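You operate a simulated robot arm through the tools that you are given. There is no shell and no other tool.

You are at the controls of a simulated robot arm. One attempt, no reset.

## Task
Test the air line at 5 bar, then shut it off and vent it.
Fine: turn the air on, set the knob, wait for the gauge; knob back to 0 at the end; leave the other controls.

It is judged by the outcome, as a careful person would: the job done as asked, and still so three seconds after it is handed in. It fails if anything else is knocked over, pushed out of place, dropped, spilled or broken.

## Robot
A 7-joint arm with a fingered hand, fixed in place. Base frame: the origin is on the floor under the middle of its stand, x ahead of it, y to its left, z up. Units: cm, degrees, N and s.
With the tool pointing down near the work surface it reaches from about 24 to 78 cm from the base axis. Its first joint turns from -115.0 to 115.0 degrees. Payload 5 kg.
Tool frame: the origin (TCP) lies between the finger pads and is the grasp point; the fingertips stand 3.2 cm ahead of it; z points along the fingers, y is the line along which they close. The gripper opens to 16 cm; its body begins 8.9 cm behind the TCP. The gripper is a hand of 4 fingers: y runs from the thumb to the fingers, the wrist lies at [0, 0, -26.7] in the tool frame, and closing takes about 1.5 s.
Orientation is that of the tool frame in the base frame, as [roll, pitch, yaw] about the fixed x, y, z axes, in that order (R = Rz(yaw) Ry(pitch) Rx(roll)). With the fingers straight down and closing along the base's y, the tool's x points along the base's -x, its y along +y and its z along -z.

## Interface
- The arm moves only by the tool send_rows. Its argument "targets" is a list of rows, each an object (a shift or turn left out is 0, a gripper value left out holds the last) with "slide": the shift along the tool's x, y, z in units of 50 mm (1.0 is 50 mm), a list of three; "rot": the turn, a rotation vector about the tool's x, y, z in units of 8 degrees (1.0 is 8 degrees), a list of three. In form: [{"slide": [x, y, z], "rot": [rx, ry, rz]}, ...]. A call has 1 to 20 rows; each row shifts and turns the commanded pose from where the row before left it, along the tool's axes as they then stand. "fingers" is the gripper command, from -1 (fully open) to 1 (shut), values between in proportion, set as the call begins (left out, the last holds). A call with a number of a shift or a turn outside -1 to 1 is refused whole. Rows are played at 5 a second. More than 5 cm and 8.6 degrees between two rows, or a gripper value outside its range, and nothing of the call is played. A pose out of reach is approached as far as the arm can. The call stops where the force on the tool passes 40 N (or 10 N more than at its start, if that is more) or the arm is blocked; 0.2 s more then pass. The fingers move at their own pace (about 10.8 cm/s each) and stop on an object; they squeeze with about 24 N. The grip force told is the motor's: it shows also when the fingers shut on nothing. Time passes only in rows, and 0.2 s behind the last, so rows that do not move let the fingers close. The reply holds the time, the measured pose of the TCP, the force on the tool along the base axes, the opening and the grip force, in the units named above and with some noise, with the torque about the TCP (base axes, N m) and any sound that the robot's microphone picked up.
- Cameras (640 x 400 px; columns grow to the right, rows downward): "scene" is fixed at [39.95, 50.13, 166.06]; the picture's right is [-0.99, 0.12, 0.00], its down [0.05, 0.40, -0.92] and it looks along [-0.11, -0.91, -0.40] (base axes); focal length 309 px, centre (320, 200). "wrist" rides on the gripper at [8, -0.4, -11.4] in the tool frame; the picture's right is [0.05, 1.00, 0.00], its down [-0.82, 0.04, -0.58] and it looks along [-0.58, 0.03, 0.82] (tool axes); focal length 265 px, centre (320, 200). There is no depth. A picture from a camera that has moved, and an enlarged one, comes with that camera's place and axes in the base frame and with its lens.
- snapshot(camera): a new picture of that camera. It takes no simulated time.
- raise_lower(by): slides the trunk up (or, below 0, down) by that many cm; the arm rides with it, the base frame stays. It gives what a move gives, with no picture.
- set_fingers(finger1, finger2, finger3, thumb_bend): sets how far each is bent, from 0 (flat) to 1 (curled in); at 0.3 the hand is open as for a grip, at 0.7 the pads meet at the TCP. One left out holds its place. A second passes; each finger stops where it meets its share of the squeeze, and holds until it gets a number again. A gripper value or a shape takes the hand back. It gives what a move gives, with no picture; readings hold the bend of each and the force on the fingers (four entries, about 0 where the hand has none), thumb and palm.
- set_grasp(shape): the hand has 4 fingers and takes this shape, open, in about a second: jaw (thumb against the fingers, like two jaws); tri (thumb and two fingers); tip (a fingertip pinch); poke (one finger out to press); point (the index stretched); flat (the hand flat); cup (the hand cupped); fist (a fist). The gripper value then closes the fingers along that shape, each until it touches; the sizes above hold for jaw. It gives what a move gives, with no picture.
- enlarge(camera, box): a new picture of the part [left, top, right, bottom] of that camera's present view, enlarged. It takes no simulated time.
- hand_in(): hands the job in; it is judged then, once.

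Places have to be worked out from the pictures, the camera data and where the tool is seen. Open the gripper and draw the arm clear of the work before you hand the job in, unless the task says otherwise.

The tools are called after "Call:" by a JSON object that holds its "api" and its "payload". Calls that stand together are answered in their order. send_rows: Moves the arm, as the interface text tells. Its arguments: {"type":"object","properties":{"targets":{"type":"array","items":{"type":"object","properties":{"slide":{"type":"array","items":{"type":"number"}},"rot":{"type":"array","items":{"type":"number"}}}}},"fingers":{"type":"number"}},"required":["targets"]} The other tools are called the same way: raise_lower (by) moves the trunk up or down; set_grasp (shape) gives the hand a shape; set_fingers (finger1, finger2, finger3, thumb_bend) moves the fingers one by one; snapshot (camera) takes a picture; enlarge (camera, box) takes an enlarged picture of a part of a camera's view; hand_in () hands the job in.

At the start:

```text
t: 0.0
tcp_pos: [8.81, -53.75, 130.64]
ee_rot: [180.0, 0.1, -180.0]
ft_force: [-0.4, 0.4, -0.3]
moment: [-0.02, 0.0, -0.01]
opening: 15.98
grip_force: 0.0
shape: jaw
bend: [0.3, 0.3, 0.3, 0.3]
finger forces: [0.0, 0.1, 0.0, 0.1, 0.0, 0.1]
trunk travel left (down, up): [-92.5, 6.5]
```

scene: 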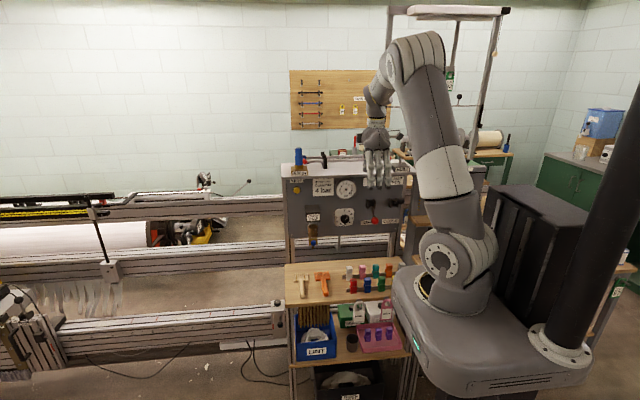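
wrist: 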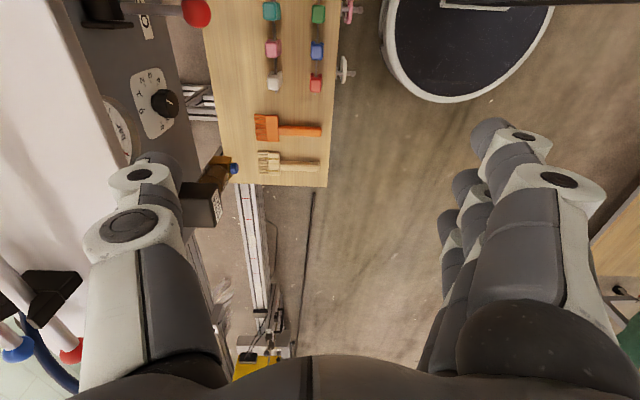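

I start by looking closer at the panel in the scene camera and the wrist camera to find the controls.

Call:
{"api": "enlarge", "payload": {"camera": "scene", "box": [270, 140, 430, 260]}}

Call:
{"api": "enlarge", "payload": {"camera": "wrist", "box": [60, 0, 260, 240]}}

Call:
{"api": "enlarge", "payload": {"camera": "scene", "box": [280, 150, 360, 200]}}

Call:
{"api": "enlarge", "payload": {"camera": "scene", "box": [340, 160, 420, 240]}}

```text
3.33 times, centred on (350, 200) of scene
camera zoom: at [39.95, 50.13, 166.06], right [-0.99, 0.12, 0.0], down [0.05, 0.4, -0.92], along [-0.11, -0.91, -0.4], focal length 1029 px, centre (220, 200)
```

zoom: 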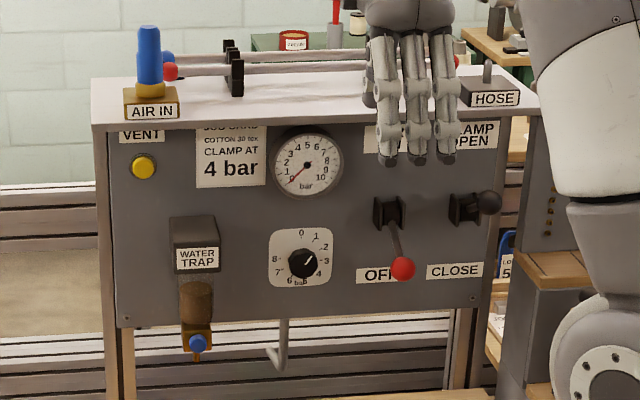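

```text
1.67 times, centred on (160, 120) of wrist
camera zoom: at [0.65, -54.13, 141.89], right [-0.05, 1.0, 0.0], down [0.82, 0.04, 0.58], along [0.58, 0.03, -0.82], focal length 442 px, centre (587, 333)
```

zoom: 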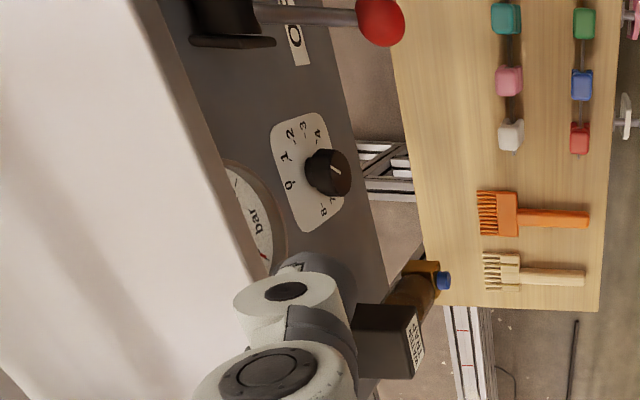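

```text
8.00 times, centred on (320, 175) of scene
camera zoom: at [39.95, 50.13, 166.06], right [-0.99, 0.12, 0.0], down [0.05, 0.4, -0.92], along [-0.11, -0.91, -0.4], focal length 2470 px, centre (320, 400)
```

zoom: 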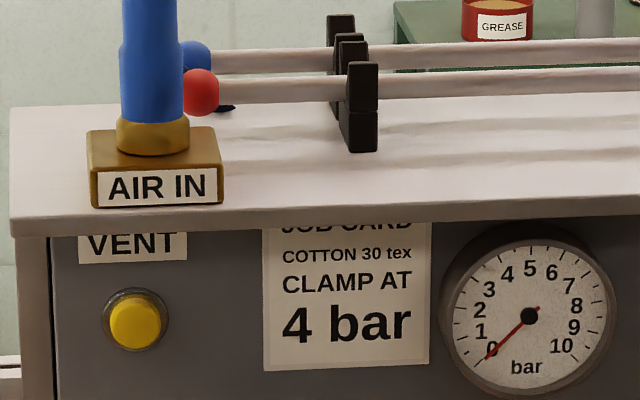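

```text
5.00 times, centred on (380, 200) of scene
camera zoom: at [39.95, 50.13, 166.06], right [-0.99, 0.12, 0.0], down [0.05, 0.4, -0.92], along [-0.11, -0.91, -0.4], focal length 1544 px, centre (20, 200)
```

zoom: 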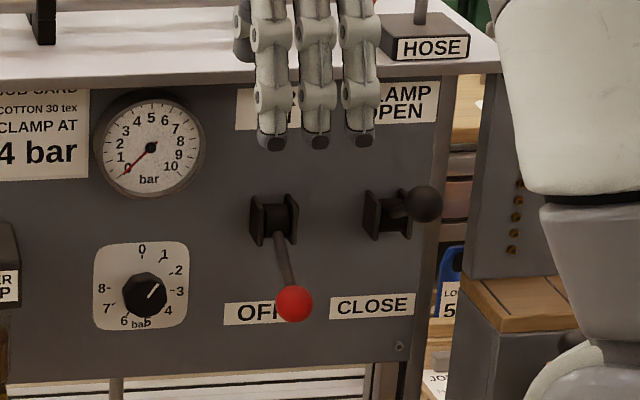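

The panel shows VENT (yellow button, about x35, z115), gauge (x12, z114), pressure knob (about x13, y-77, z100), a red air lever now down at OFF (ball about x1, y-67.5, z104) and a black clamp lever to be left alone. I swing the hand to point at the panel (-y) while keeping about 15 cm clear of it.

Call:
{"api": "send_rows", "payload": {"targets": [{"slide": [0, -0.104, 0.31], "rot": [0.9375, 0, 0]}, {"slide": [0, -0.063, 0.321], "rot": [0.9375, 0, 0]}, {"slide": [0, -0.02, 0.326], "rot": [0.9375, 0, 0]}, {"slide": [0, 0.0225, 0.326], "rot": [0.9375, 0, 0]}, {"slide": [0, 0.065, 0.3205], "rot": [0.9375, 0, 0]}, {"slide": [0, 0.106, 0.309], "rot": [0.9375, 0, 0]}, {"slide": [0, 0.146, 0.293], "rot": [0.9375, 0, 0]}, {"slide": [0, 0.183, 0.271], "rot": [0.9375, 0, 0]}, {"slide": [0, 0.2165, 0.245], "rot": [0.9375, 0, 0]}, {"slide": [0, 0.247, 0.215], "rot": [0.9375, 0, 0]}, {"slide": [0, 0.2725, 0.181], "rot": [0.9375, 0, 0]}, {"slide": [0, 0.294, 0.144], "rot": [0.9375, 0, 0]}, {"slide": [0, 0, 0]}, {"slide": [0, 0, 0]}]}}

```text
t: 2.4
tcp_pos: [14.24, -63.09, 114.67]
ee_rot: [-106.3, -0.6, 178.6]
ft_force: [-15.6, 39.4, -3.0]
moment: [-3.63, -1.46, -0.84]
opening: 16.02
grip_force: 0.1
shape: jaw
bend: [0.3, 0.3, 0.3, 0.27]
finger forces: [0.0, 0.0, 0.1, 0.0, 39.4, 0.0]
out of reach, approached as far as the arm can: row 6, 9, 10, 11
trunk travel left (down, up): [-92.5, 6.5]
stopped in row 11: the force on the tool passed its limit at 59 N (the readings are from after the stop); the commanded pose is now the measured one
```

The arm stopped with the thumb pressing on something in front; I look before moving any further.

Call:
{"api": "snapshot", "payload": {"camera": "scene"}}

Call:
{"api": "snapshot", "payload": {"camera": "wrist"}}

Call:
{"api": "enlarge", "payload": {"camera": "scene", "box": [270, 130, 430, 230]}}

```text
taken
```

scene: 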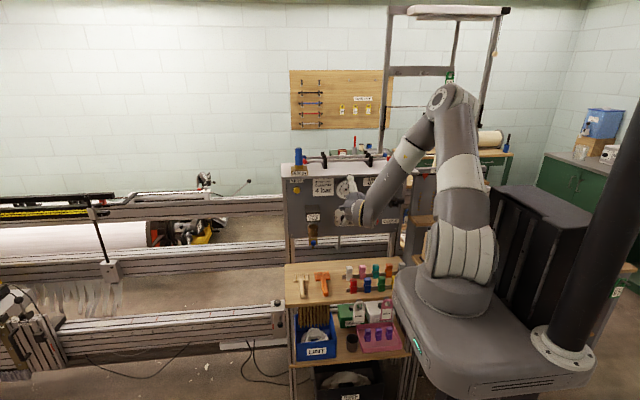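

```text
taken
camera wrist: at [6.4, -52.03, 118.25], right [-0.05, 0.28, -0.96], down [0.83, 0.55, 0.11], along [0.55, -0.79, -0.26], focal length 265 px, centre (320, 200)
```

wrist: 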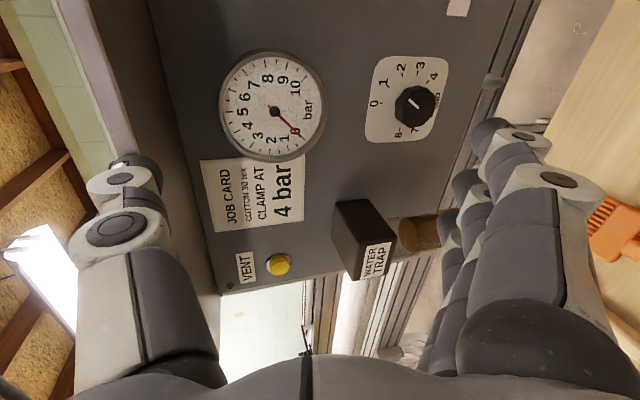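

```text
4.00 times, centred on (350, 180) of scene
camera zoom: at [39.95, 50.13, 166.06], right [-0.99, 0.12, 0.0], down [0.05, 0.4, -0.92], along [-0.11, -0.91, -0.4], focal length 1235 px, centre (200, 280)
```

zoom: 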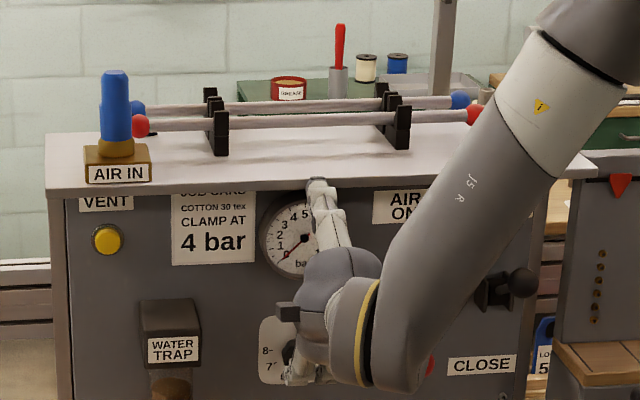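

The thumb is pressing on the front lip of the panel's top ledge, and the arm was at its inner reach limit. I back off along the tool axis and then go down to below ledge level.

Call:
{"api": "send_rows", "payload": {"targets": [{"slide": [0, 0, -0.2]}, {"slide": [0, 0, -0.2]}, {"slide": [0, 0.3, 0.09]}, {"slide": [0, 0.3, 0.09]}, {"slide": [0, 0.3, 0.09]}, {"slide": [0, 0.3, 0.09]}, {"slide": [0, 0.3, 0.09]}, {"slide": [0, 0.3, 0.09]}, {"slide": [0, 0, 0]}]}}

```text
t: 4.4
tcp_pos: [15.13, -64.43, 105.42]
ee_rot: [-105.9, -0.8, 178.8]
ft_force: [-0.4, 0.2, -0.4]
moment: [0.0, -0.03, 0.03]
opening: 16.0
grip_force: 0.1
shape: jaw
bend: [0.3, 0.3, 0.3, 0.3]
finger forces: [0.1, 0.1, 0.0, 0.0, 0.1, 0.0]
out of reach, approached as far as the arm can: row 1, 2, 4, 6
trunk travel left (down, up): [-92.5, 6.5]
```

Contact is clear now. I straighten the tool to point horizontally at the panel and lower it about 7.5 cm, so that I can then raise the trunk a bit to gain room for the arm.

Call:
{"api": "send_rows", "payload": {"targets": [{"slide": [0, 0.48, 0.138], "rot": [1.0, 0, 0]}, {"slide": [0, 0.495, 0.07], "rot": [1.0, 0, 0]}, {"slide": [0, 0.5, 0]}, {"slide": [0, 0, 0]}]}}

Call:
{"api": "raise_lower", "payload": {"by": 6}}

Call:
{"api": "snapshot", "payload": {"camera": "wrist"}}

Call:
{"api": "snapshot", "payload": {"camera": "scene"}}

```text
t: 5.4
tcp_pos: [19.06, -67.36, 97.73]
ee_rot: [-89.5, -0.5, 179.1]
ft_force: [0.2, 0.0, -0.2]
moment: [0.01, -0.02, 0.0]
opening: 15.98
grip_force: 0.0
shape: jaw
bend: [0.3, 0.3, 0.3, 0.3]
finger forces: [0.1, 0.0, 0.0, 0.0, 0.0, 0.1]
out of reach, approached as far as the arm can: row 1, 2
trunk travel left (down, up): [-92.5, 6.5]
```

```text
t: 6.4
tcp_pos: [19.02, -67.38, 103.67]
ee_rot: [-89.8, -0.5, 178.9]
ft_force: [-0.6, -0.3, -0.3]
moment: [-0.02, -0.04, 0.0]
opening: 16.01
grip_force: 0.1
shape: jaw
bend: [0.3, 0.3, 0.3, 0.3]
finger forces: [0.0, 0.1, 0.0, 0.1, 0.0, 0.1]
trunk travel left (down, up): [-98.5, 0.5]
```

```text
taken
camera wrist: at [11.09, -55.72, 104.06], right [-0.06, 0.0, -1.0], down [0.82, 0.56, -0.05], along [0.56, -0.83, -0.03], focal length 265 px, centre (320, 200)
```

wrist: 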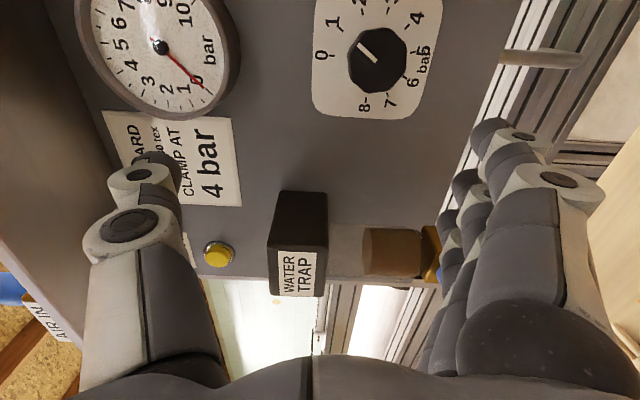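

```text
taken
```

scene: 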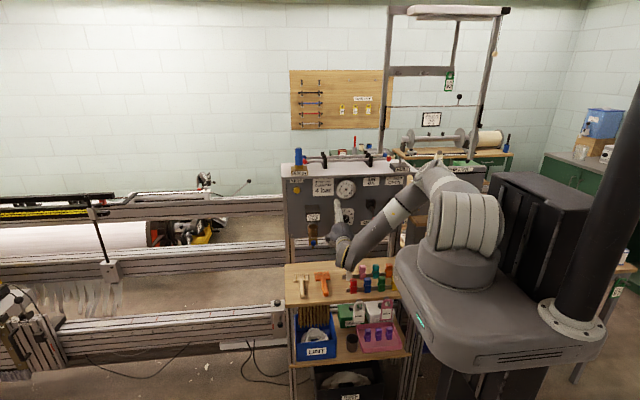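

Geometry so far: VENT button at about (34.8, -78.2, 115.0), knob face at (13.1, -76.3, 100.2) with about 4 cm diameter pointing near 1.4, and the gauge at 0. I now shape the hand to poke and look at where the finger sits.

Call:
{"api": "set_grasp", "payload": {"shape": "poke"}}

Call:
{"api": "snapshot", "payload": {"camera": "wrist"}}

Call:
{"api": "enlarge", "payload": {"camera": "scene", "box": [280, 160, 440, 260]}}

```text
t: 7.3
tcp_pos: [19.13, -67.32, 103.68]
ee_rot: [-89.6, -0.6, 179.0]
ft_force: [-0.1, 0.8, -0.4]
moment: [0.01, 0.03, 0.0]
opening: 0.0
grip_force: 0.2
shape: poke
bend: [1.0, 1.0, 1.0, 0.47]
finger forces: [0.1, 0.1, 0.1, 0.0, 0.0, 0.1]
trunk travel left (down, up): [-98.5, 0.5]
```

```text
taken
camera wrist: at [11.09, -55.72, 104.07], right [-0.06, 0.0, -1.0], down [0.82, 0.56, -0.05], along [0.56, -0.83, -0.03], focal length 265 px, centre (320, 200)
```

wrist: 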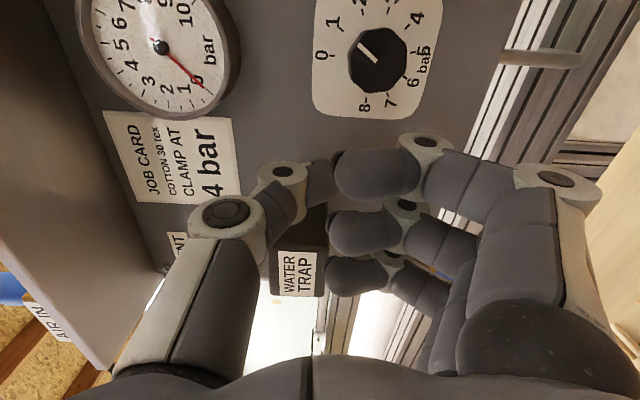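

```text
4.00 times, centred on (360, 210) of scene
camera zoom: at [39.95, 50.13, 166.06], right [-0.99, 0.12, 0.0], down [0.05, 0.4, -0.92], along [-0.11, -0.91, -0.4], focal length 1235 px, centre (160, 160)
```

zoom: 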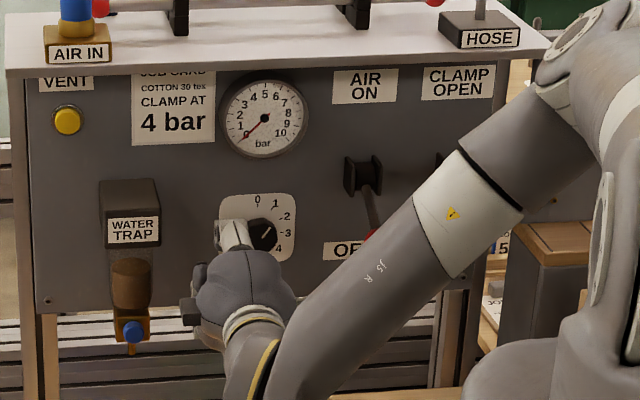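

The poke shape curls all three fingers here; I try "point" instead to get a single stretched index.

Call:
{"api": "set_grasp", "payload": {"shape": "point"}}

Call:
{"api": "snapshot", "payload": {"camera": "wrist"}}

Call:
{"api": "enlarge", "payload": {"camera": "scene", "box": [280, 160, 440, 260]}}

```text
t: 8.2
tcp_pos: [19.07, -67.3, 103.84]
ee_rot: [-89.7, -0.5, 179.1]
ft_force: [1.0, 0.1, 0.2]
moment: [0.0, -0.01, 0.01]
opening: 15.24
grip_force: 0.1
shape: point
bend: [0.3, 1.0, 1.0, 0.54]
finger forces: [0.0, 0.0, 0.0, 0.1, 0.0, 0.1]
trunk travel left (down, up): [-98.5, 0.5]
```

```text
taken
camera wrist: at [11.09, -55.71, 104.07], right [-0.06, 0.0, -1.0], down [0.82, 0.56, -0.05], along [0.56, -0.83, -0.03], focal length 265 px, centre (320, 200)
```

wrist: 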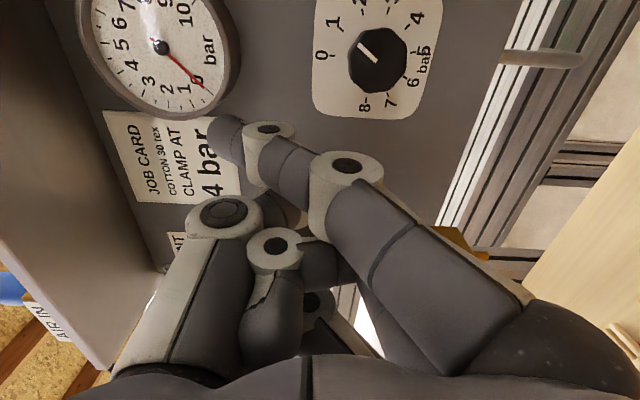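

```text
4.00 times, centred on (360, 210) of scene
camera zoom: at [39.95, 50.13, 166.06], right [-0.99, 0.12, 0.0], down [0.05, 0.4, -0.92], along [-0.11, -0.91, -0.4], focal length 1235 px, centre (160, 160)
```

zoom: 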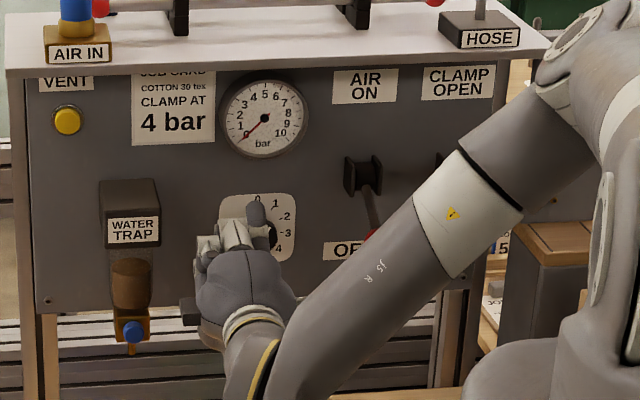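

The finger may still be moving; I let a little time pass and look again.

Call:
{"api": "send_rows", "payload": {"targets": [{"slide": [0, 0, 0]}, {"slide": [0, 0, 0]}, {"slide": [0, 0, 0]}, {"slide": [0, 0, 0]}, {"slide": [0, 0, 0]}]}}

Call:
{"api": "snapshot", "payload": {"camera": "wrist"}}

```text
t: 9.4
tcp_pos: [19.11, -67.33, 103.74]
ee_rot: [-89.6, -0.5, 179.0]
ft_force: [0.2, 0.2, -0.6]
moment: [0.01, -0.02, 0.02]
opening: 15.22
grip_force: 0.1
shape: point
bend: [0.3, 1.0, 1.0, 0.54]
finger forces: [0.0, 0.1, 0.0, 0.1, 0.1, 0.0]
trunk travel left (down, up): [-98.5, 0.5]
```

```text
taken
camera wrist: at [11.09, -55.72, 104.07], right [-0.06, 0.0, -1.0], down [0.82, 0.56, -0.05], along [0.56, -0.83, -0.03], focal length 265 px, centre (320, 200)
```

wrist: 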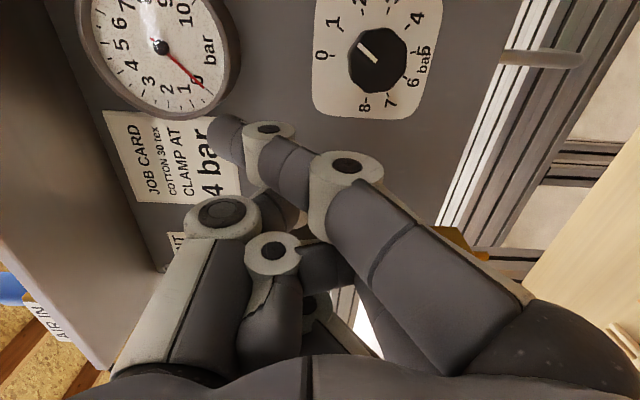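

The index in "point" leans across. I try direct finger bends: index flat, the others and thumb curled.

Call:
{"api": "set_fingers", "payload": {"finger1": 0.0, "finger2": 1.0, "finger3": 1.0, "thumb_bend": 0.6}}

Call:
{"api": "snapshot", "payload": {"camera": "wrist"}}

Call:
{"api": "enlarge", "payload": {"camera": "scene", "box": [280, 160, 440, 260]}}

```text
t: 10.4
tcp_pos: [18.96, -67.36, 103.65]
ee_rot: [-89.7, -0.5, 178.9]
ft_force: [0.2, 0.8, -0.6]
moment: [0.0, -0.03, 0.0]
opening: 14.82
grip_force: 0.0
shape: fingers
bend: [0.0, 1.0, 1.0, 0.6]
finger forces: [0.0, 0.0, 0.1, 0.0, 0.1, 0.1]
trunk travel left (down, up): [-98.5, 0.5]
```

```text
taken
camera wrist: at [11.09, -55.72, 104.07], right [-0.06, 0.0, -1.0], down [0.82, 0.56, -0.05], along [0.56, -0.83, -0.03], focal length 265 px, centre (320, 200)
```

wrist: 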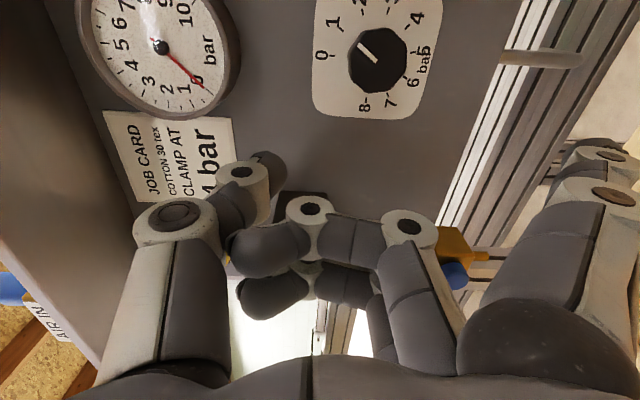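

```text
4.00 times, centred on (360, 210) of scene
camera zoom: at [39.95, 50.13, 166.06], right [-0.99, 0.12, 0.0], down [0.05, 0.4, -0.92], along [-0.11, -0.91, -0.4], focal length 1235 px, centre (160, 160)
```

zoom: 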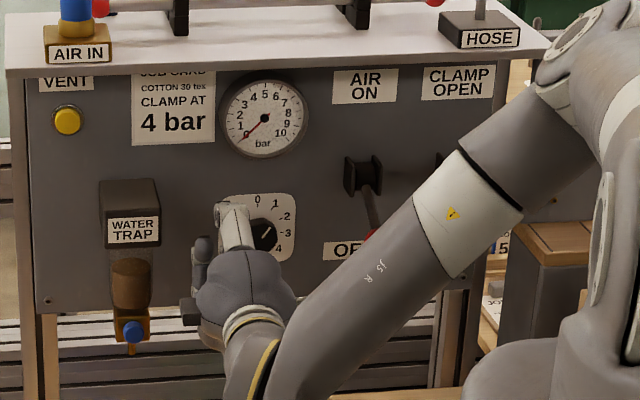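

Bend 0 splays outward, so the plain jaw shape is the more useful tool: thumb above and fingers below the red ball can cage the lever for pushing it both up and down. I go back to jaw and slide toward the lever (base -x) to see the ball from the wrist camera.

Call:
{"api": "set_grasp", "payload": {"shape": "jaw"}}

Call:
{"api": "send_rows", "payload": {"targets": [{"slide": [0.45, 0, 0]}, {"slide": [0.45, 0, 0]}, {"slide": [0.45, 0, 0]}, {"slide": [0.45, 0, 0]}, {"slide": [0.4, 0, 0]}, {"slide": [0, 0, 0]}, {"slide": [0, 0, 0]}]}}

Call:
{"api": "snapshot", "payload": {"camera": "wrist"}}

Call:
{"api": "snapshot", "payload": {"camera": "scene"}}

```text
t: 11.3
tcp_pos: [19.02, -67.32, 103.72]
ee_rot: [-89.7, -0.5, 179.1]
ft_force: [-0.3, 0.2, -0.2]
moment: [-0.03, 0.03, -0.04]
opening: 15.99
grip_force: 0.0
shape: jaw
bend: [0.3, 0.3, 0.3, 0.3]
finger forces: [0.0, 0.0, 0.0, 0.0, 0.0, 0.0]
trunk travel left (down, up): [-98.5, 0.5]
```

```text
t: 12.9
tcp_pos: [15.64, -72.22, 103.07]
ee_rot: [-89.8, -0.8, 178.9]
ft_force: [0.1, 0.1, -0.3]
moment: [0.01, 0.01, 0.01]
opening: 16.0
grip_force: 0.1
shape: jaw
bend: [0.3, 0.3, 0.3, 0.3]
finger forces: [0.0, 0.1, 0.0, 0.0, 0.0, 0.0]
out of reach, approached as far as the arm can: row 1, 2, 3, 4, 5
trunk travel left (down, up): [-98.5, 0.5]
```

```text
taken
camera wrist: at [7.67, -60.6, 103.58], right [-0.06, 0.0, -1.0], down [0.83, 0.56, -0.05], along [0.56, -0.83, -0.04], focal length 265 px, centre (320, 200)
```

wrist: 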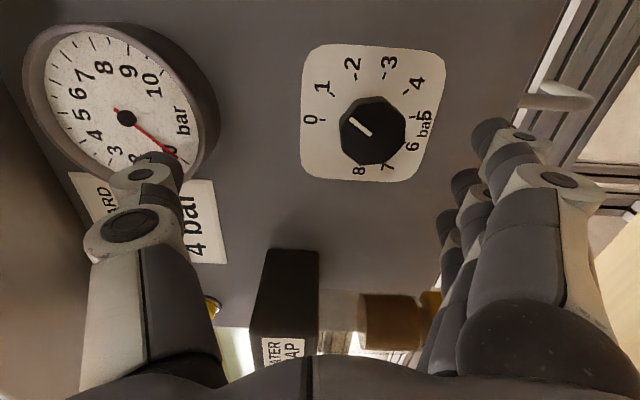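

```text
taken
```

scene: 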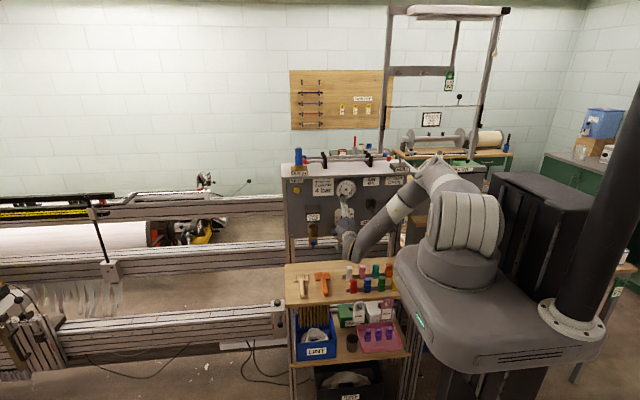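

The arm was out of reach there and slid toward the panel, so I back off from the panel first, away from the gauge. Then I test rolling the hand to learn where the arm's limits are.

Call:
{"api": "send_rows", "payload": {"targets": [{"slide": [-0.3, 0, -0.4]}, {"slide": [-0.3, 0, -0.4]}, {"slide": [-0.3, 0, -0.3]}, {"slide": [0, 0, 0]}, {"slide": [0, 0, 0]}]}}

Call:
{"api": "send_rows", "payload": {"targets": [{"rot": [0, 0, 1]}, {"rot": [0, 0, 1]}, {"rot": [0, 0, 1]}, {"slide": [0, 0, 0]}, {"slide": [0, 0, 0]}]}}

```text
t: 14.1
tcp_pos: [20.13, -66.6, 103.04]
ee_rot: [-89.7, -0.6, 179.1]
ft_force: [-0.1, -0.2, -0.5]
moment: [-0.01, 0.01, -0.02]
opening: 16.01
grip_force: 0.1
shape: jaw
bend: [0.3, 0.3, 0.3, 0.3]
finger forces: [0.0, 0.0, 0.0, 0.1, 0.0, 0.0]
trunk travel left (down, up): [-98.5, 0.5]
```

```text
t: 14.6
tcp_pos: [23.63, -68.59, 102.21]
ee_rot: [-90.3, 11.5, 178.5]
ft_force: [-12.6, 24.9, 5.9]
moment: [1.79, 0.63, 0.8]
opening: 15.96
grip_force: 0.1
shape: jaw
bend: [0.3, 0.3, 0.32, 0.3]
finger forces: [0.0, 0.0, 26.9, 0.0, 0.0, 0.0]
out of reach, approached as far as the arm can: row 1, 2
trunk travel left (down, up): [-98.5, 0.5]
stopped in row 2: the force on the tool passed its limit at 70 N (the readings are from after the stop); the commanded pose is now the measured one
```

Finger 3 touched the water trap because the arm ran into a roll limit and slid sideways. I retreat straight back away from the panel and undo the roll.

Call:
{"api": "send_rows", "payload": {"targets": [{"slide": [0, 0, -0.3]}, {"slide": [0.2, 0, -0.2], "rot": [0, 0, -0.75]}, {"slide": [0.3, 0, 0], "rot": [0, 0, -0.75]}, {"slide": [0, 0, 0]}, {"slide": [0, 0, 0]}]}}

Call:
{"api": "snapshot", "payload": {"camera": "wrist"}}

Call:
{"api": "enlarge", "payload": {"camera": "scene", "box": [280, 160, 440, 260]}}

```text
t: 15.8
tcp_pos: [21.89, -66.58, 101.8]
ee_rot: [-90.3, -0.5, 178.5]
ft_force: [0.2, 0.5, -0.7]
moment: [0.01, -0.01, 0.06]
opening: 16.02
grip_force: 0.0
shape: jaw
bend: [0.3, 0.3, 0.3, 0.3]
finger forces: [0.1, 0.0, 0.0, 0.1, 0.0, 0.1]
out of reach, approached as far as the arm can: row 1
trunk travel left (down, up): [-98.5, 0.5]
```

```text
taken
camera wrist: at [14.05, -54.87, 102.37], right [-0.06, 0.01, -1.0], down [0.83, 0.56, -0.05], along [0.56, -0.83, -0.04], focal length 265 px, centre (320, 200)
```

wrist: 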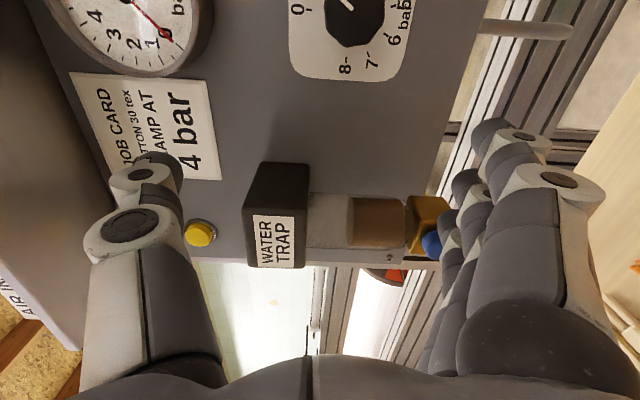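

```text
4.00 times, centred on (360, 210) of scene
camera zoom: at [39.95, 50.13, 166.06], right [-0.99, 0.12, 0.0], down [0.05, 0.4, -0.92], along [-0.11, -0.91, -0.4], focal length 1235 px, centre (160, 160)
```

zoom: 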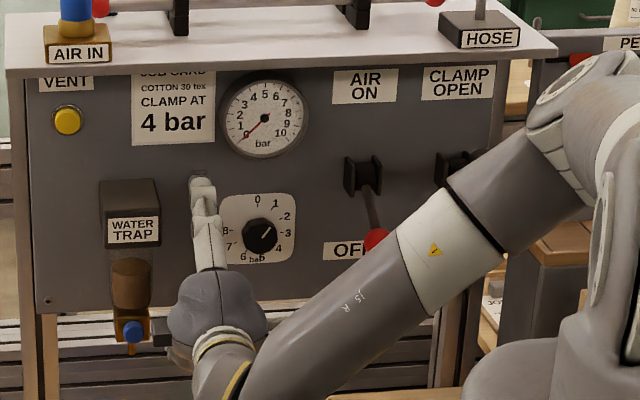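

The water trap looks unmoved and forces are back to zero. Positive roll runs into a joint limit, so I try rolling the other way while shifting away from the trap.

Call:
{"api": "send_rows", "payload": {"targets": [{"slide": [0.3, 0, 0], "rot": [0, 0, -0.5]}, {"slide": [0.3, 0, 0], "rot": [0, 0, -1]}, {"rot": [0, 0, -1]}, {"rot": [0, 0, -1]}, {"slide": [0, 0, 0]}, {"slide": [0, 0, 0]}]}}

```text
t: 17.2
tcp_pos: [18.92, -66.39, 101.93]
ee_rot: [-90.3, -28.5, 178.7]
ft_force: [0.1, 0.4, -0.4]
moment: [0.02, 0.02, 0.02]
opening: 16.01
grip_force: 0.1
shape: jaw
bend: [0.3, 0.3, 0.3, 0.3]
finger forces: [0.1, 0.0, 0.0, 0.0, 0.0, 0.0]
trunk travel left (down, up): [-98.5, 0.5]
```

Rolling the negative way works freely. I close the hand to about 8 cm opening and continue rolling to about -85° (camera on top), shifting toward x=14.

Call:
{"api": "send_rows", "payload": {"targets": [{"slide": [0, 0, 0]}, {"slide": [0, 0, 0]}, {"slide": [0, 0, 0]}, {"slide": [0.123, 0.067, 0], "rot": [0, 0, -1]}, {"slide": [0.1125, 0.083, 0], "rot": [0, 0, -1]}, {"slide": [0.1, 0.098, 0], "rot": [0, 0, -1]}, {"slide": [0.085, 0.111, 0], "rot": [0, 0, -1]}, {"slide": [0.069, 0.122, 0], "rot": [0, 0, -1]}, {"slide": [0.051, 0.13, 0], "rot": [0, 0, -1]}, {"slide": [0.033, 0.136, 0], "rot": [0, 0, -1]}, {"slide": [0, 0, 0]}, {"slide": [0, 0, 0]}], "fingers": 0.0}}

Call:
{"api": "snapshot", "payload": {"camera": "wrist"}}

Call:
{"api": "enlarge", "payload": {"camera": "scene", "box": [280, 160, 440, 260]}}

```text
t: 19.8
tcp_pos: [13.97, -66.19, 102.02]
ee_rot: [-92.8, -84.6, -178.6]
ft_force: [0.7, 0.1, 0.0]
moment: [0.03, -0.02, 0.02]
opening: 8.1
grip_force: 0.0
shape: jaw
bend: [0.72, 0.72, 0.72, 0.7]
finger forces: [0.1, 0.0, 0.0, 0.1, 0.1, 0.0]
trunk travel left (down, up): [-98.5, 0.5]
```

```text
taken
camera wrist: at [13.79, -54.9, 110.05], right [-1.0, 0.03, -0.04], down [0.05, 0.58, -0.81], along [0.0, -0.81, -0.58], focal length 265 px, centre (320, 200)
```

wrist: 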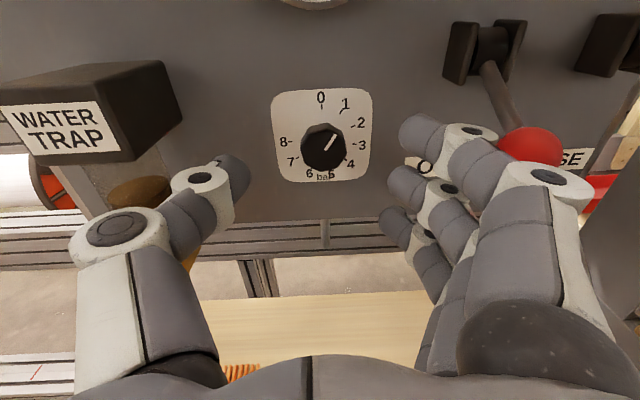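

```text
4.00 times, centred on (360, 210) of scene
camera zoom: at [39.95, 50.13, 166.06], right [-0.99, 0.12, 0.0], down [0.05, 0.4, -0.92], along [-0.11, -0.91, -0.4], focal length 1235 px, centre (160, 160)
```

zoom: 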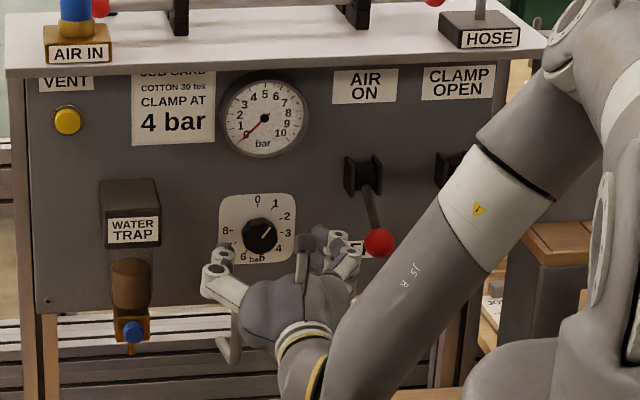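

Now the view is clear: red ball at about (0.8, -69.6, 102.5), its pivot at about (1, -76.5, 107.4), so ON should put the ball near z 112. I retreat from the panel in small steps and then slide over in front of the ball.

Call:
{"api": "send_rows", "payload": {"targets": [{"slide": [0, 0, -0.25]}, {"slide": [0, 0, -0.25]}, {"slide": [0, 0, -0.25]}, {"slide": [0, 0, -0.25]}, {"slide": [0, 0, 0]}]}}

```text
t: 21.0
tcp_pos: [14.05, -61.37, 101.92]
ee_rot: [-92.5, -84.6, -178.7]
ft_force: [0.7, 0.8, 0.5]
moment: [0.0, -0.01, 0.04]
opening: 8.09
grip_force: 0.0
shape: jaw
bend: [0.72, 0.72, 0.72, 0.7]
finger forces: [0.0, 0.1, 0.0, 0.1, 0.1, 0.0]
trunk travel left (down, up): [-98.5, 0.5]
```

Reachable with this roll. I finish the roll to -90° and slide over to x≈0.8 in front of the red ball.

Call:
{"api": "send_rows", "payload": {"targets": [{"slide": [0, 0.4, 0], "rot": [0, 0, -0.65]}, {"slide": [0, 0.45, 0]}, {"slide": [0, 0.45, 0]}, {"slide": [0, 0.45, 0]}, {"slide": [0, 0.45, 0]}, {"slide": [0, 0.4, 0]}, {"slide": [0, 0, 0]}]}}

Call:
{"api": "snapshot", "payload": {"camera": "wrist"}}

Call:
{"api": "enlarge", "payload": {"camera": "scene", "box": [280, 160, 440, 260]}}

```text
t: 22.6
tcp_pos: [1.08, -60.98, 101.73]
ee_rot: [-131.5, -89.5, -139.9]
ft_force: [-0.5, -1.3, -0.4]
moment: [0.03, -0.01, -0.05]
opening: 8.06
grip_force: 0.0
shape: jaw
bend: [0.72, 0.72, 0.72, 0.7]
finger forces: [0.0, 0.0, 0.0, 0.0, 0.1, 0.1]
trunk travel left (down, up): [-98.5, 0.5]
```

```text
taken
camera wrist: at [1.66, -49.55, 109.8], right [-1.0, 0.02, 0.05], down [-0.02, 0.58, -0.81], along [-0.05, -0.81, -0.58], focal length 265 px, centre (320, 200)
```

wrist: 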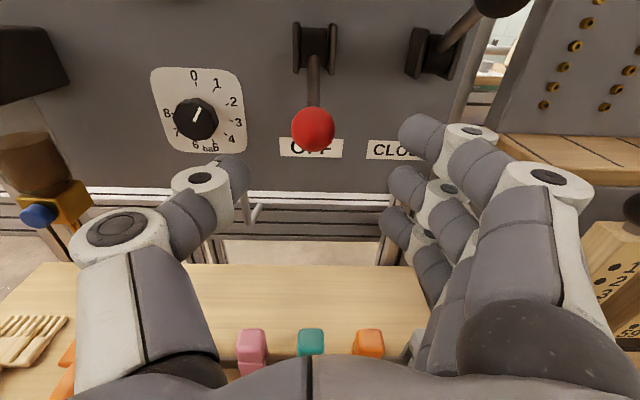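

```text
4.00 times, centred on (360, 210) of scene
camera zoom: at [39.95, 50.13, 166.06], right [-0.99, 0.12, 0.0], down [0.05, 0.4, -0.92], along [-0.11, -0.91, -0.4], focal length 1235 px, centre (160, 160)
```

zoom: 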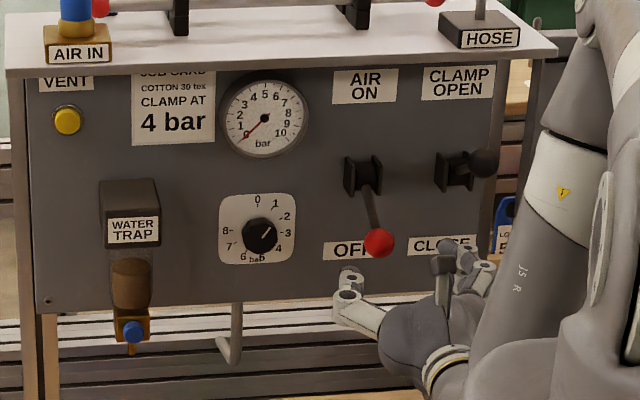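

The hand is lined up in front of the ball, now located at about (1.3, -68.0, 102.9). I advance 7 cm so the TCP is at the ball, then close on it.

Call:
{"api": "send_rows", "payload": {"targets": [{"slide": [0.12, 0, 0.3]}, {"slide": [0.1, 0, 0.3]}, {"slide": [0, 0, 0.3]}, {"slide": [0, 0, 0.3]}, {"slide": [0, 0, 0.2]}, {"slide": [0, 0, 0]}]}}

Call:
{"api": "snapshot", "payload": {"camera": "wrist"}}

```text
t: 24.0
tcp_pos: [0.98, -68.04, 102.81]
ee_rot: [-129.5, -89.6, -141.8]
ft_force: [-0.8, 0.2, 1.1]
moment: [-0.01, -0.04, -0.02]
opening: 8.04
grip_force: 0.1
shape: jaw
bend: [0.72, 0.72, 0.72, 0.7]
finger forces: [0.0, 0.1, 0.1, 0.0, 0.1, 0.1]
trunk travel left (down, up): [-98.5, 0.5]
```

```text
taken
camera wrist: at [1.53, -56.59, 110.86], right [-1.0, 0.02, 0.05], down [-0.02, 0.58, -0.81], along [-0.05, -0.81, -0.58], focal length 265 px, centre (320, 200)
```

wrist: 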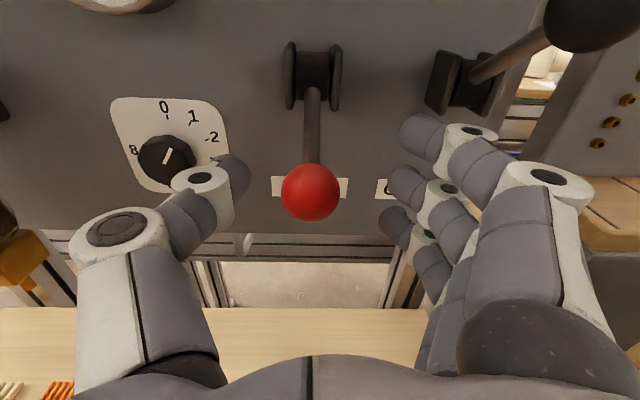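

The ball sits right at the TCP in the picture. I close on it.

Call:
{"api": "send_rows", "payload": {"targets": [{"slide": [0, 0, 0]}, {"slide": [0, 0, 0]}, {"slide": [0, 0, 0]}, {"slide": [0, 0, 0]}, {"slide": [0, 0, 0]}, {"slide": [0, 0, 0]}, {"slide": [0, 0, 0]}, {"slide": [0, 0, 0]}], "fingers": 1.0}}

Call:
{"api": "snapshot", "payload": {"camera": "wrist"}}

```text
t: 25.8
tcp_pos: [1.28, -67.99, 102.83]
ee_rot: [-132.1, -89.6, -139.2]
ft_force: [13.5, -4.2, 1.7]
moment: [0.0, -0.04, 0.1]
opening: 1.3
grip_force: 23.9
shape: jaw
bend: [0.68, 0.71, 0.68, 0.7]
finger forces: [0.0, 8.7, 0.1, 0.1, 23.7, 0.1]
trunk travel left (down, up): [-98.5, 0.5]
```

```text
taken
camera wrist: at [1.75, -56.62, 110.87], right [-1.0, 0.02, 0.05], down [-0.03, 0.58, -0.81], along [-0.05, -0.81, -0.58], focal length 265 px, centre (320, 200)
```

wrist: 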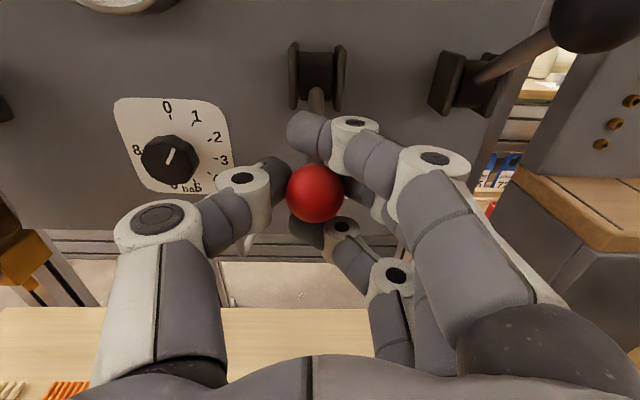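

Good grip: thumb and middle finger on the ball, the outer fingers caging it above and below. I raise it along the lever's arc, first half.

Call:
{"api": "send_rows", "payload": {"targets": [{"slide": [0.166, 0, -0.076]}, {"slide": [0.17, 0, -0.058]}, {"slide": [0.176, 0, -0.042]}, {"slide": [0.18, 0, -0.026]}, {"slide": [0.18, 0, -0.008]}]}}

Call:
{"api": "snapshot", "payload": {"camera": "wrist"}}

```text
t: 27.0
tcp_pos: [1.0, -67.05, 107.22]
ee_rot: [-136.0, -89.6, -135.4]
ft_force: [14.3, -4.9, -1.5]
moment: [0.16, -0.04, 0.19]
opening: 1.27
grip_force: 24.4
shape: jaw
bend: [0.68, 0.71, 0.68, 0.7]
finger forces: [0.1, 8.1, 0.1, 0.1, 22.5, 0.0]
trunk travel left (down, up): [-98.5, 0.5]
```

```text
taken
camera wrist: at [1.7, -55.62, 115.25], right [-1.0, 0.02, 0.05], down [-0.02, 0.58, -0.81], along [-0.05, -0.81, -0.58], focal length 265 px, centre (320, 200)
```

wrist: 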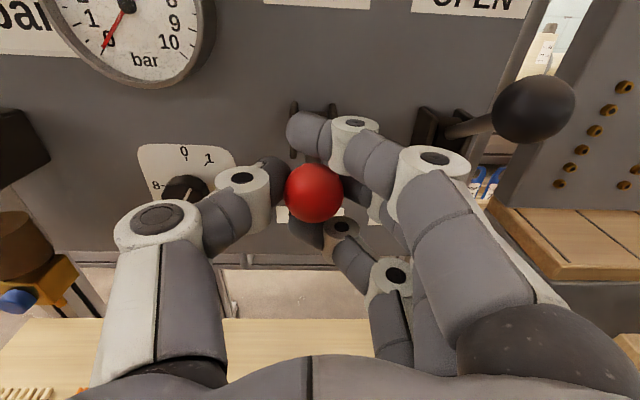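

The lever follows smoothly with almost no vertical resistance. I continue the upper half of the arc, watching the force and gauge.

Call:
{"api": "send_rows", "payload": {"targets": [{"slide": [0.18, 0, 0.008]}, {"slide": [0.18, 0, 0.026]}, {"slide": [0.176, 0, 0.042]}, {"slide": [0.17, 0, 0.058]}, {"slide": [0.166, 0, 0.076]}]}}

Call:
{"api": "snapshot", "payload": {"camera": "wrist"}}

Call:
{"api": "enlarge", "payload": {"camera": "scene", "box": [280, 150, 440, 250]}}

```text
t: 28.2
tcp_pos: [1.07, -68.19, 111.37]
ee_rot: [-143.7, -89.7, -127.7]
ft_force: [15.3, -11.4, -6.2]
moment: [0.24, 0.03, 0.12]
opening: 1.22
grip_force: 24.5
shape: jaw
bend: [0.68, 0.71, 0.68, 0.7]
finger forces: [0.0, 7.9, 0.0, 0.1, 23.2, 0.0]
trunk travel left (down, up): [-98.5, 0.5]
```

```text
taken
camera wrist: at [1.65, -56.86, 119.49], right [-1.0, 0.02, 0.05], down [-0.02, 0.58, -0.81], along [-0.05, -0.81, -0.58], focal length 265 px, centre (320, 200)
```

wrist: 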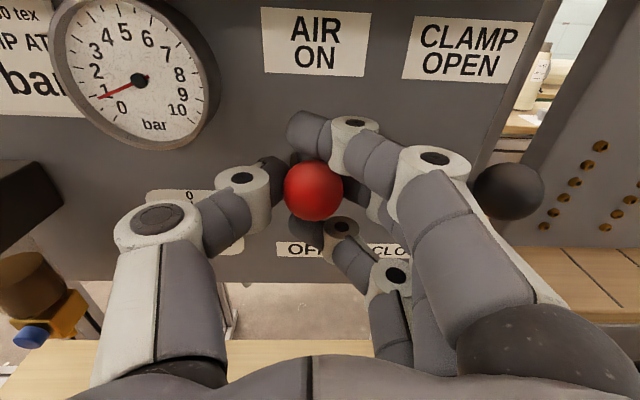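

```text
4.00 times, centred on (360, 200) of scene
camera zoom: at [39.95, 50.13, 166.06], right [-0.99, 0.12, 0.0], down [0.05, 0.4, -0.92], along [-0.11, -0.91, -0.4], focal length 1235 px, centre (160, 200)
```

zoom: 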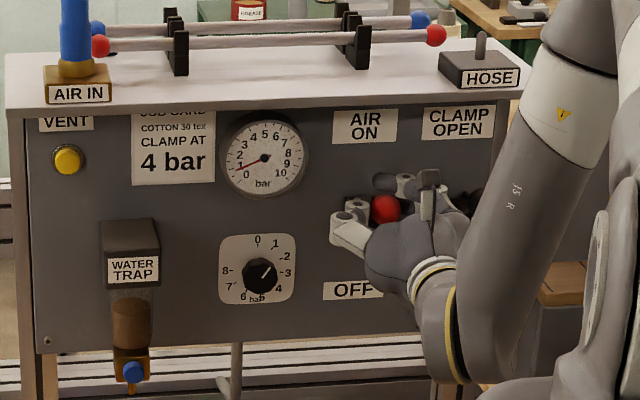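

Air is on: the gauge is already rising toward the knob setting, and the red ball is level with the black one. I give a tiny extra nudge to make sure it is at its stop, then wait a moment and read the gauge.

Call:
{"api": "send_rows", "payload": {"targets": [{"slide": [0.06, 0, 0.035]}, {"slide": [0, 0, 0]}, {"slide": [0, 0, 0]}, {"slide": [0, 0, 0]}, {"slide": [0, 0, 0]}, {"slide": [0, 0, 0]}]}}

Call:
{"api": "enlarge", "payload": {"camera": "wrist", "box": [40, 0, 240, 160]}}

Call:
{"api": "enlarge", "payload": {"camera": "scene", "box": [325, 170, 365, 230]}}

```text
t: 29.6
tcp_pos: [1.12, -68.37, 111.6]
ee_rot: [-150.2, -89.5, -121.3]
ft_force: [14.9, -7.7, -13.8]
moment: [0.31, 0.14, 0.17]
opening: 1.25
grip_force: 23.7
shape: jaw
bend: [0.68, 0.71, 0.68, 0.7]
finger forces: [0.0, 7.5, 0.0, 0.0, 22.0, 0.0]
trunk travel left (down, up): [-98.5, 0.5]
```

```text
2.50 times, centred on (140, 80) of wrist
camera zoom: at [1.65, -57.02, 119.74], right [-1.0, 0.02, 0.05], down [-0.02, 0.58, -0.81], along [-0.05, -0.81, -0.58], focal length 664 px, centre (770, 500)
```

zoom: 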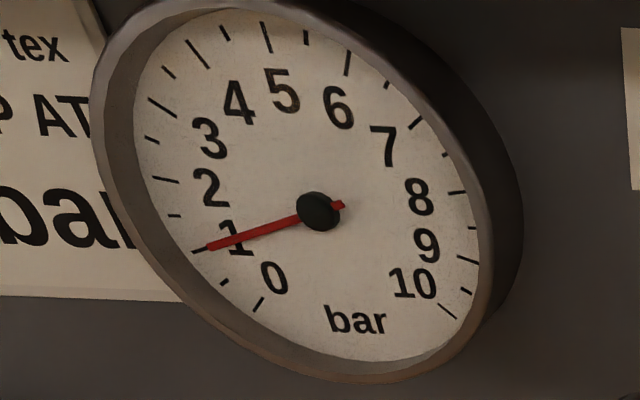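

```text
6.67 times, centred on (345, 200) of scene
camera zoom: at [39.95, 50.13, 166.06], right [-0.99, 0.12, 0.0], down [0.05, 0.4, -0.92], along [-0.11, -0.91, -0.4], focal length 2058 px, centre (153, 200)
```

zoom: 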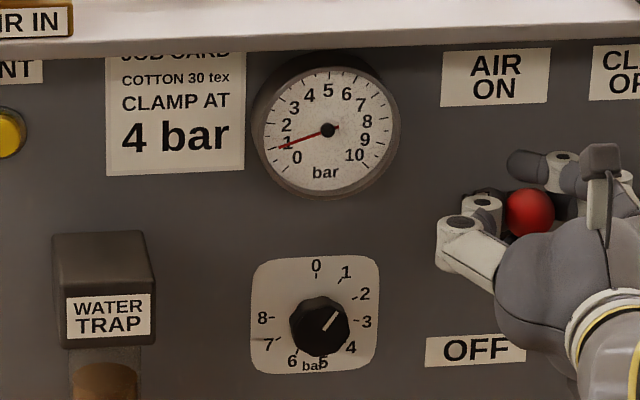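

The lever is at its stop and the gauge stands near 1.0. I open the hand just moderately (to stay clear of the black lever) and check before retreating.

Call:
{"api": "send_rows", "payload": {"targets": [{"slide": [0, 0, 0]}, {"slide": [0, 0, 0]}, {"slide": [0, 0, 0]}, {"slide": [0, 0, 0]}, {"slide": [0, 0, 0]}], "fingers": 0.2}}

Call:
{"api": "snapshot", "payload": {"camera": "wrist"}}

```text
t: 30.8
tcp_pos: [0.71, -68.34, 111.86]
ee_rot: [-130.3, -89.6, -141.1]
ft_force: [0.3, 0.1, -0.9]
moment: [-0.01, 0.01, 0.01]
opening: 6.36
grip_force: 0.1
shape: jaw
bend: [0.73, 0.73, 0.73, 0.7]
finger forces: [0.0, 0.0, 0.1, 0.0, 0.0, 0.0]
trunk travel left (down, up): [-98.5, 0.5]
```

```text
taken
camera wrist: at [1.41, -56.82, 119.89], right [-1.0, 0.03, 0.05], down [-0.02, 0.58, -0.81], along [-0.05, -0.81, -0.58], focal length 265 px, centre (320, 200)
```

wrist: 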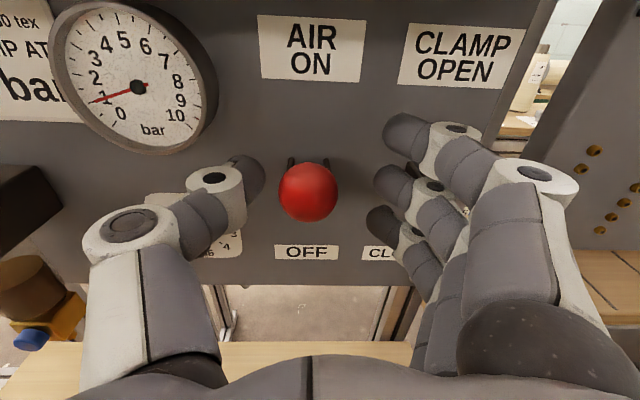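

Lever stays up at ON. I retreat straight back from it, then move over to in front of the knob (x≈13.1, z≈100.2).

Call:
{"api": "send_rows", "payload": {"targets": [{"slide": [0, 0, -0.25]}, {"slide": [0, 0, -0.25]}, {"slide": [0, 0, -0.25]}, {"slide": [0, 0, -0.25]}, {"slide": [0, 0, -0.3]}, {"slide": [0, 0, 0]}]}}

Call:
{"api": "snapshot", "payload": {"camera": "wrist"}}

```text
t: 32.2
tcp_pos: [0.92, -61.78, 111.93]
ee_rot: [-133.2, -89.7, -138.2]
ft_force: [-0.1, 1.1, -0.1]
moment: [0.0, -0.02, -0.01]
opening: 6.32
grip_force: 0.2
shape: jaw
bend: [0.73, 0.73, 0.73, 0.7]
finger forces: [0.0, 0.1, 0.1, 0.0, 0.0, 0.0]
trunk travel left (down, up): [-98.5, 0.5]
```

```text
taken
camera wrist: at [1.57, -50.35, 119.95], right [-1.0, 0.02, 0.05], down [-0.02, 0.58, -0.81], along [-0.05, -0.81, -0.58], focal length 265 px, centre (320, 200)
```

wrist: 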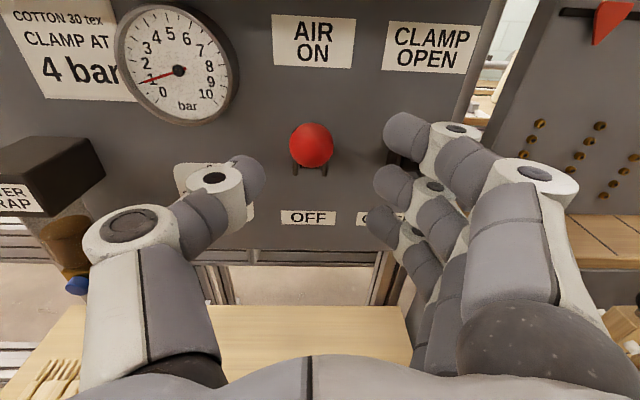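

Gauge sits at 1.0. Moving diagonally to in front of the knob, with a small yaw correction.

Call:
{"api": "send_rows", "payload": {"targets": [{"slide": [-0.39, -0.403, 0], "rot": [0.21, 0, 0]}, {"slide": [-0.39, -0.403, 0]}, {"slide": [-0.39, -0.403, 0]}, {"slide": [-0.39, -0.403, 0]}, {"slide": [-0.39, -0.403, 0]}, {"slide": [-0.39, -0.403, 0]}, {"slide": [0, 0, 0]}]}}

Call:
{"api": "snapshot", "payload": {"camera": "wrist"}}

Call:
{"api": "enlarge", "payload": {"camera": "wrist", "box": [240, 40, 400, 180]}}

```text
t: 33.8
tcp_pos: [13.18, -61.7, 100.15]
ee_rot: [-129.5, -89.6, -140.3]
ft_force: [-0.1, 0.7, -0.2]
moment: [0.01, -0.01, -0.01]
opening: 6.33
grip_force: 0.1
shape: jaw
bend: [0.73, 0.73, 0.73, 0.7]
finger forces: [0.0, 0.0, 0.1, 0.0, 0.1, 0.1]
trunk travel left (down, up): [-98.5, 0.5]
```

```text
taken
camera wrist: at [13.47, -50.32, 108.22], right [-1.0, 0.0, 0.05], down [-0.04, 0.58, -0.81], along [-0.02, -0.81, -0.58], focal length 265 px, centre (320, 200)
```

wrist: 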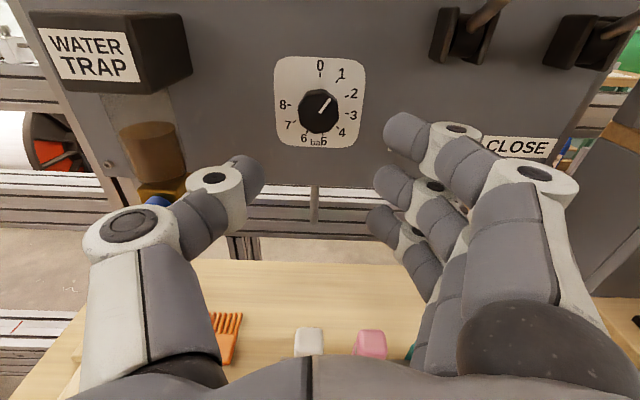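

```text
2.86 times, centred on (320, 110) of wrist
camera zoom: at [13.47, -50.32, 108.22], right [-1.0, 0.0, 0.05], down [-0.04, 0.58, -0.81], along [-0.02, -0.81, -0.58], focal length 758 px, centre (320, 457)
```

zoom: 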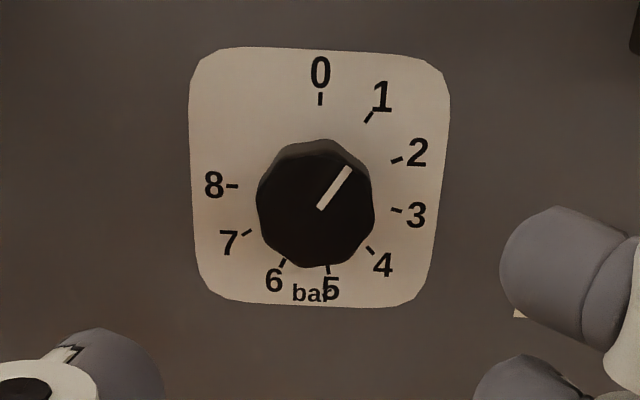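

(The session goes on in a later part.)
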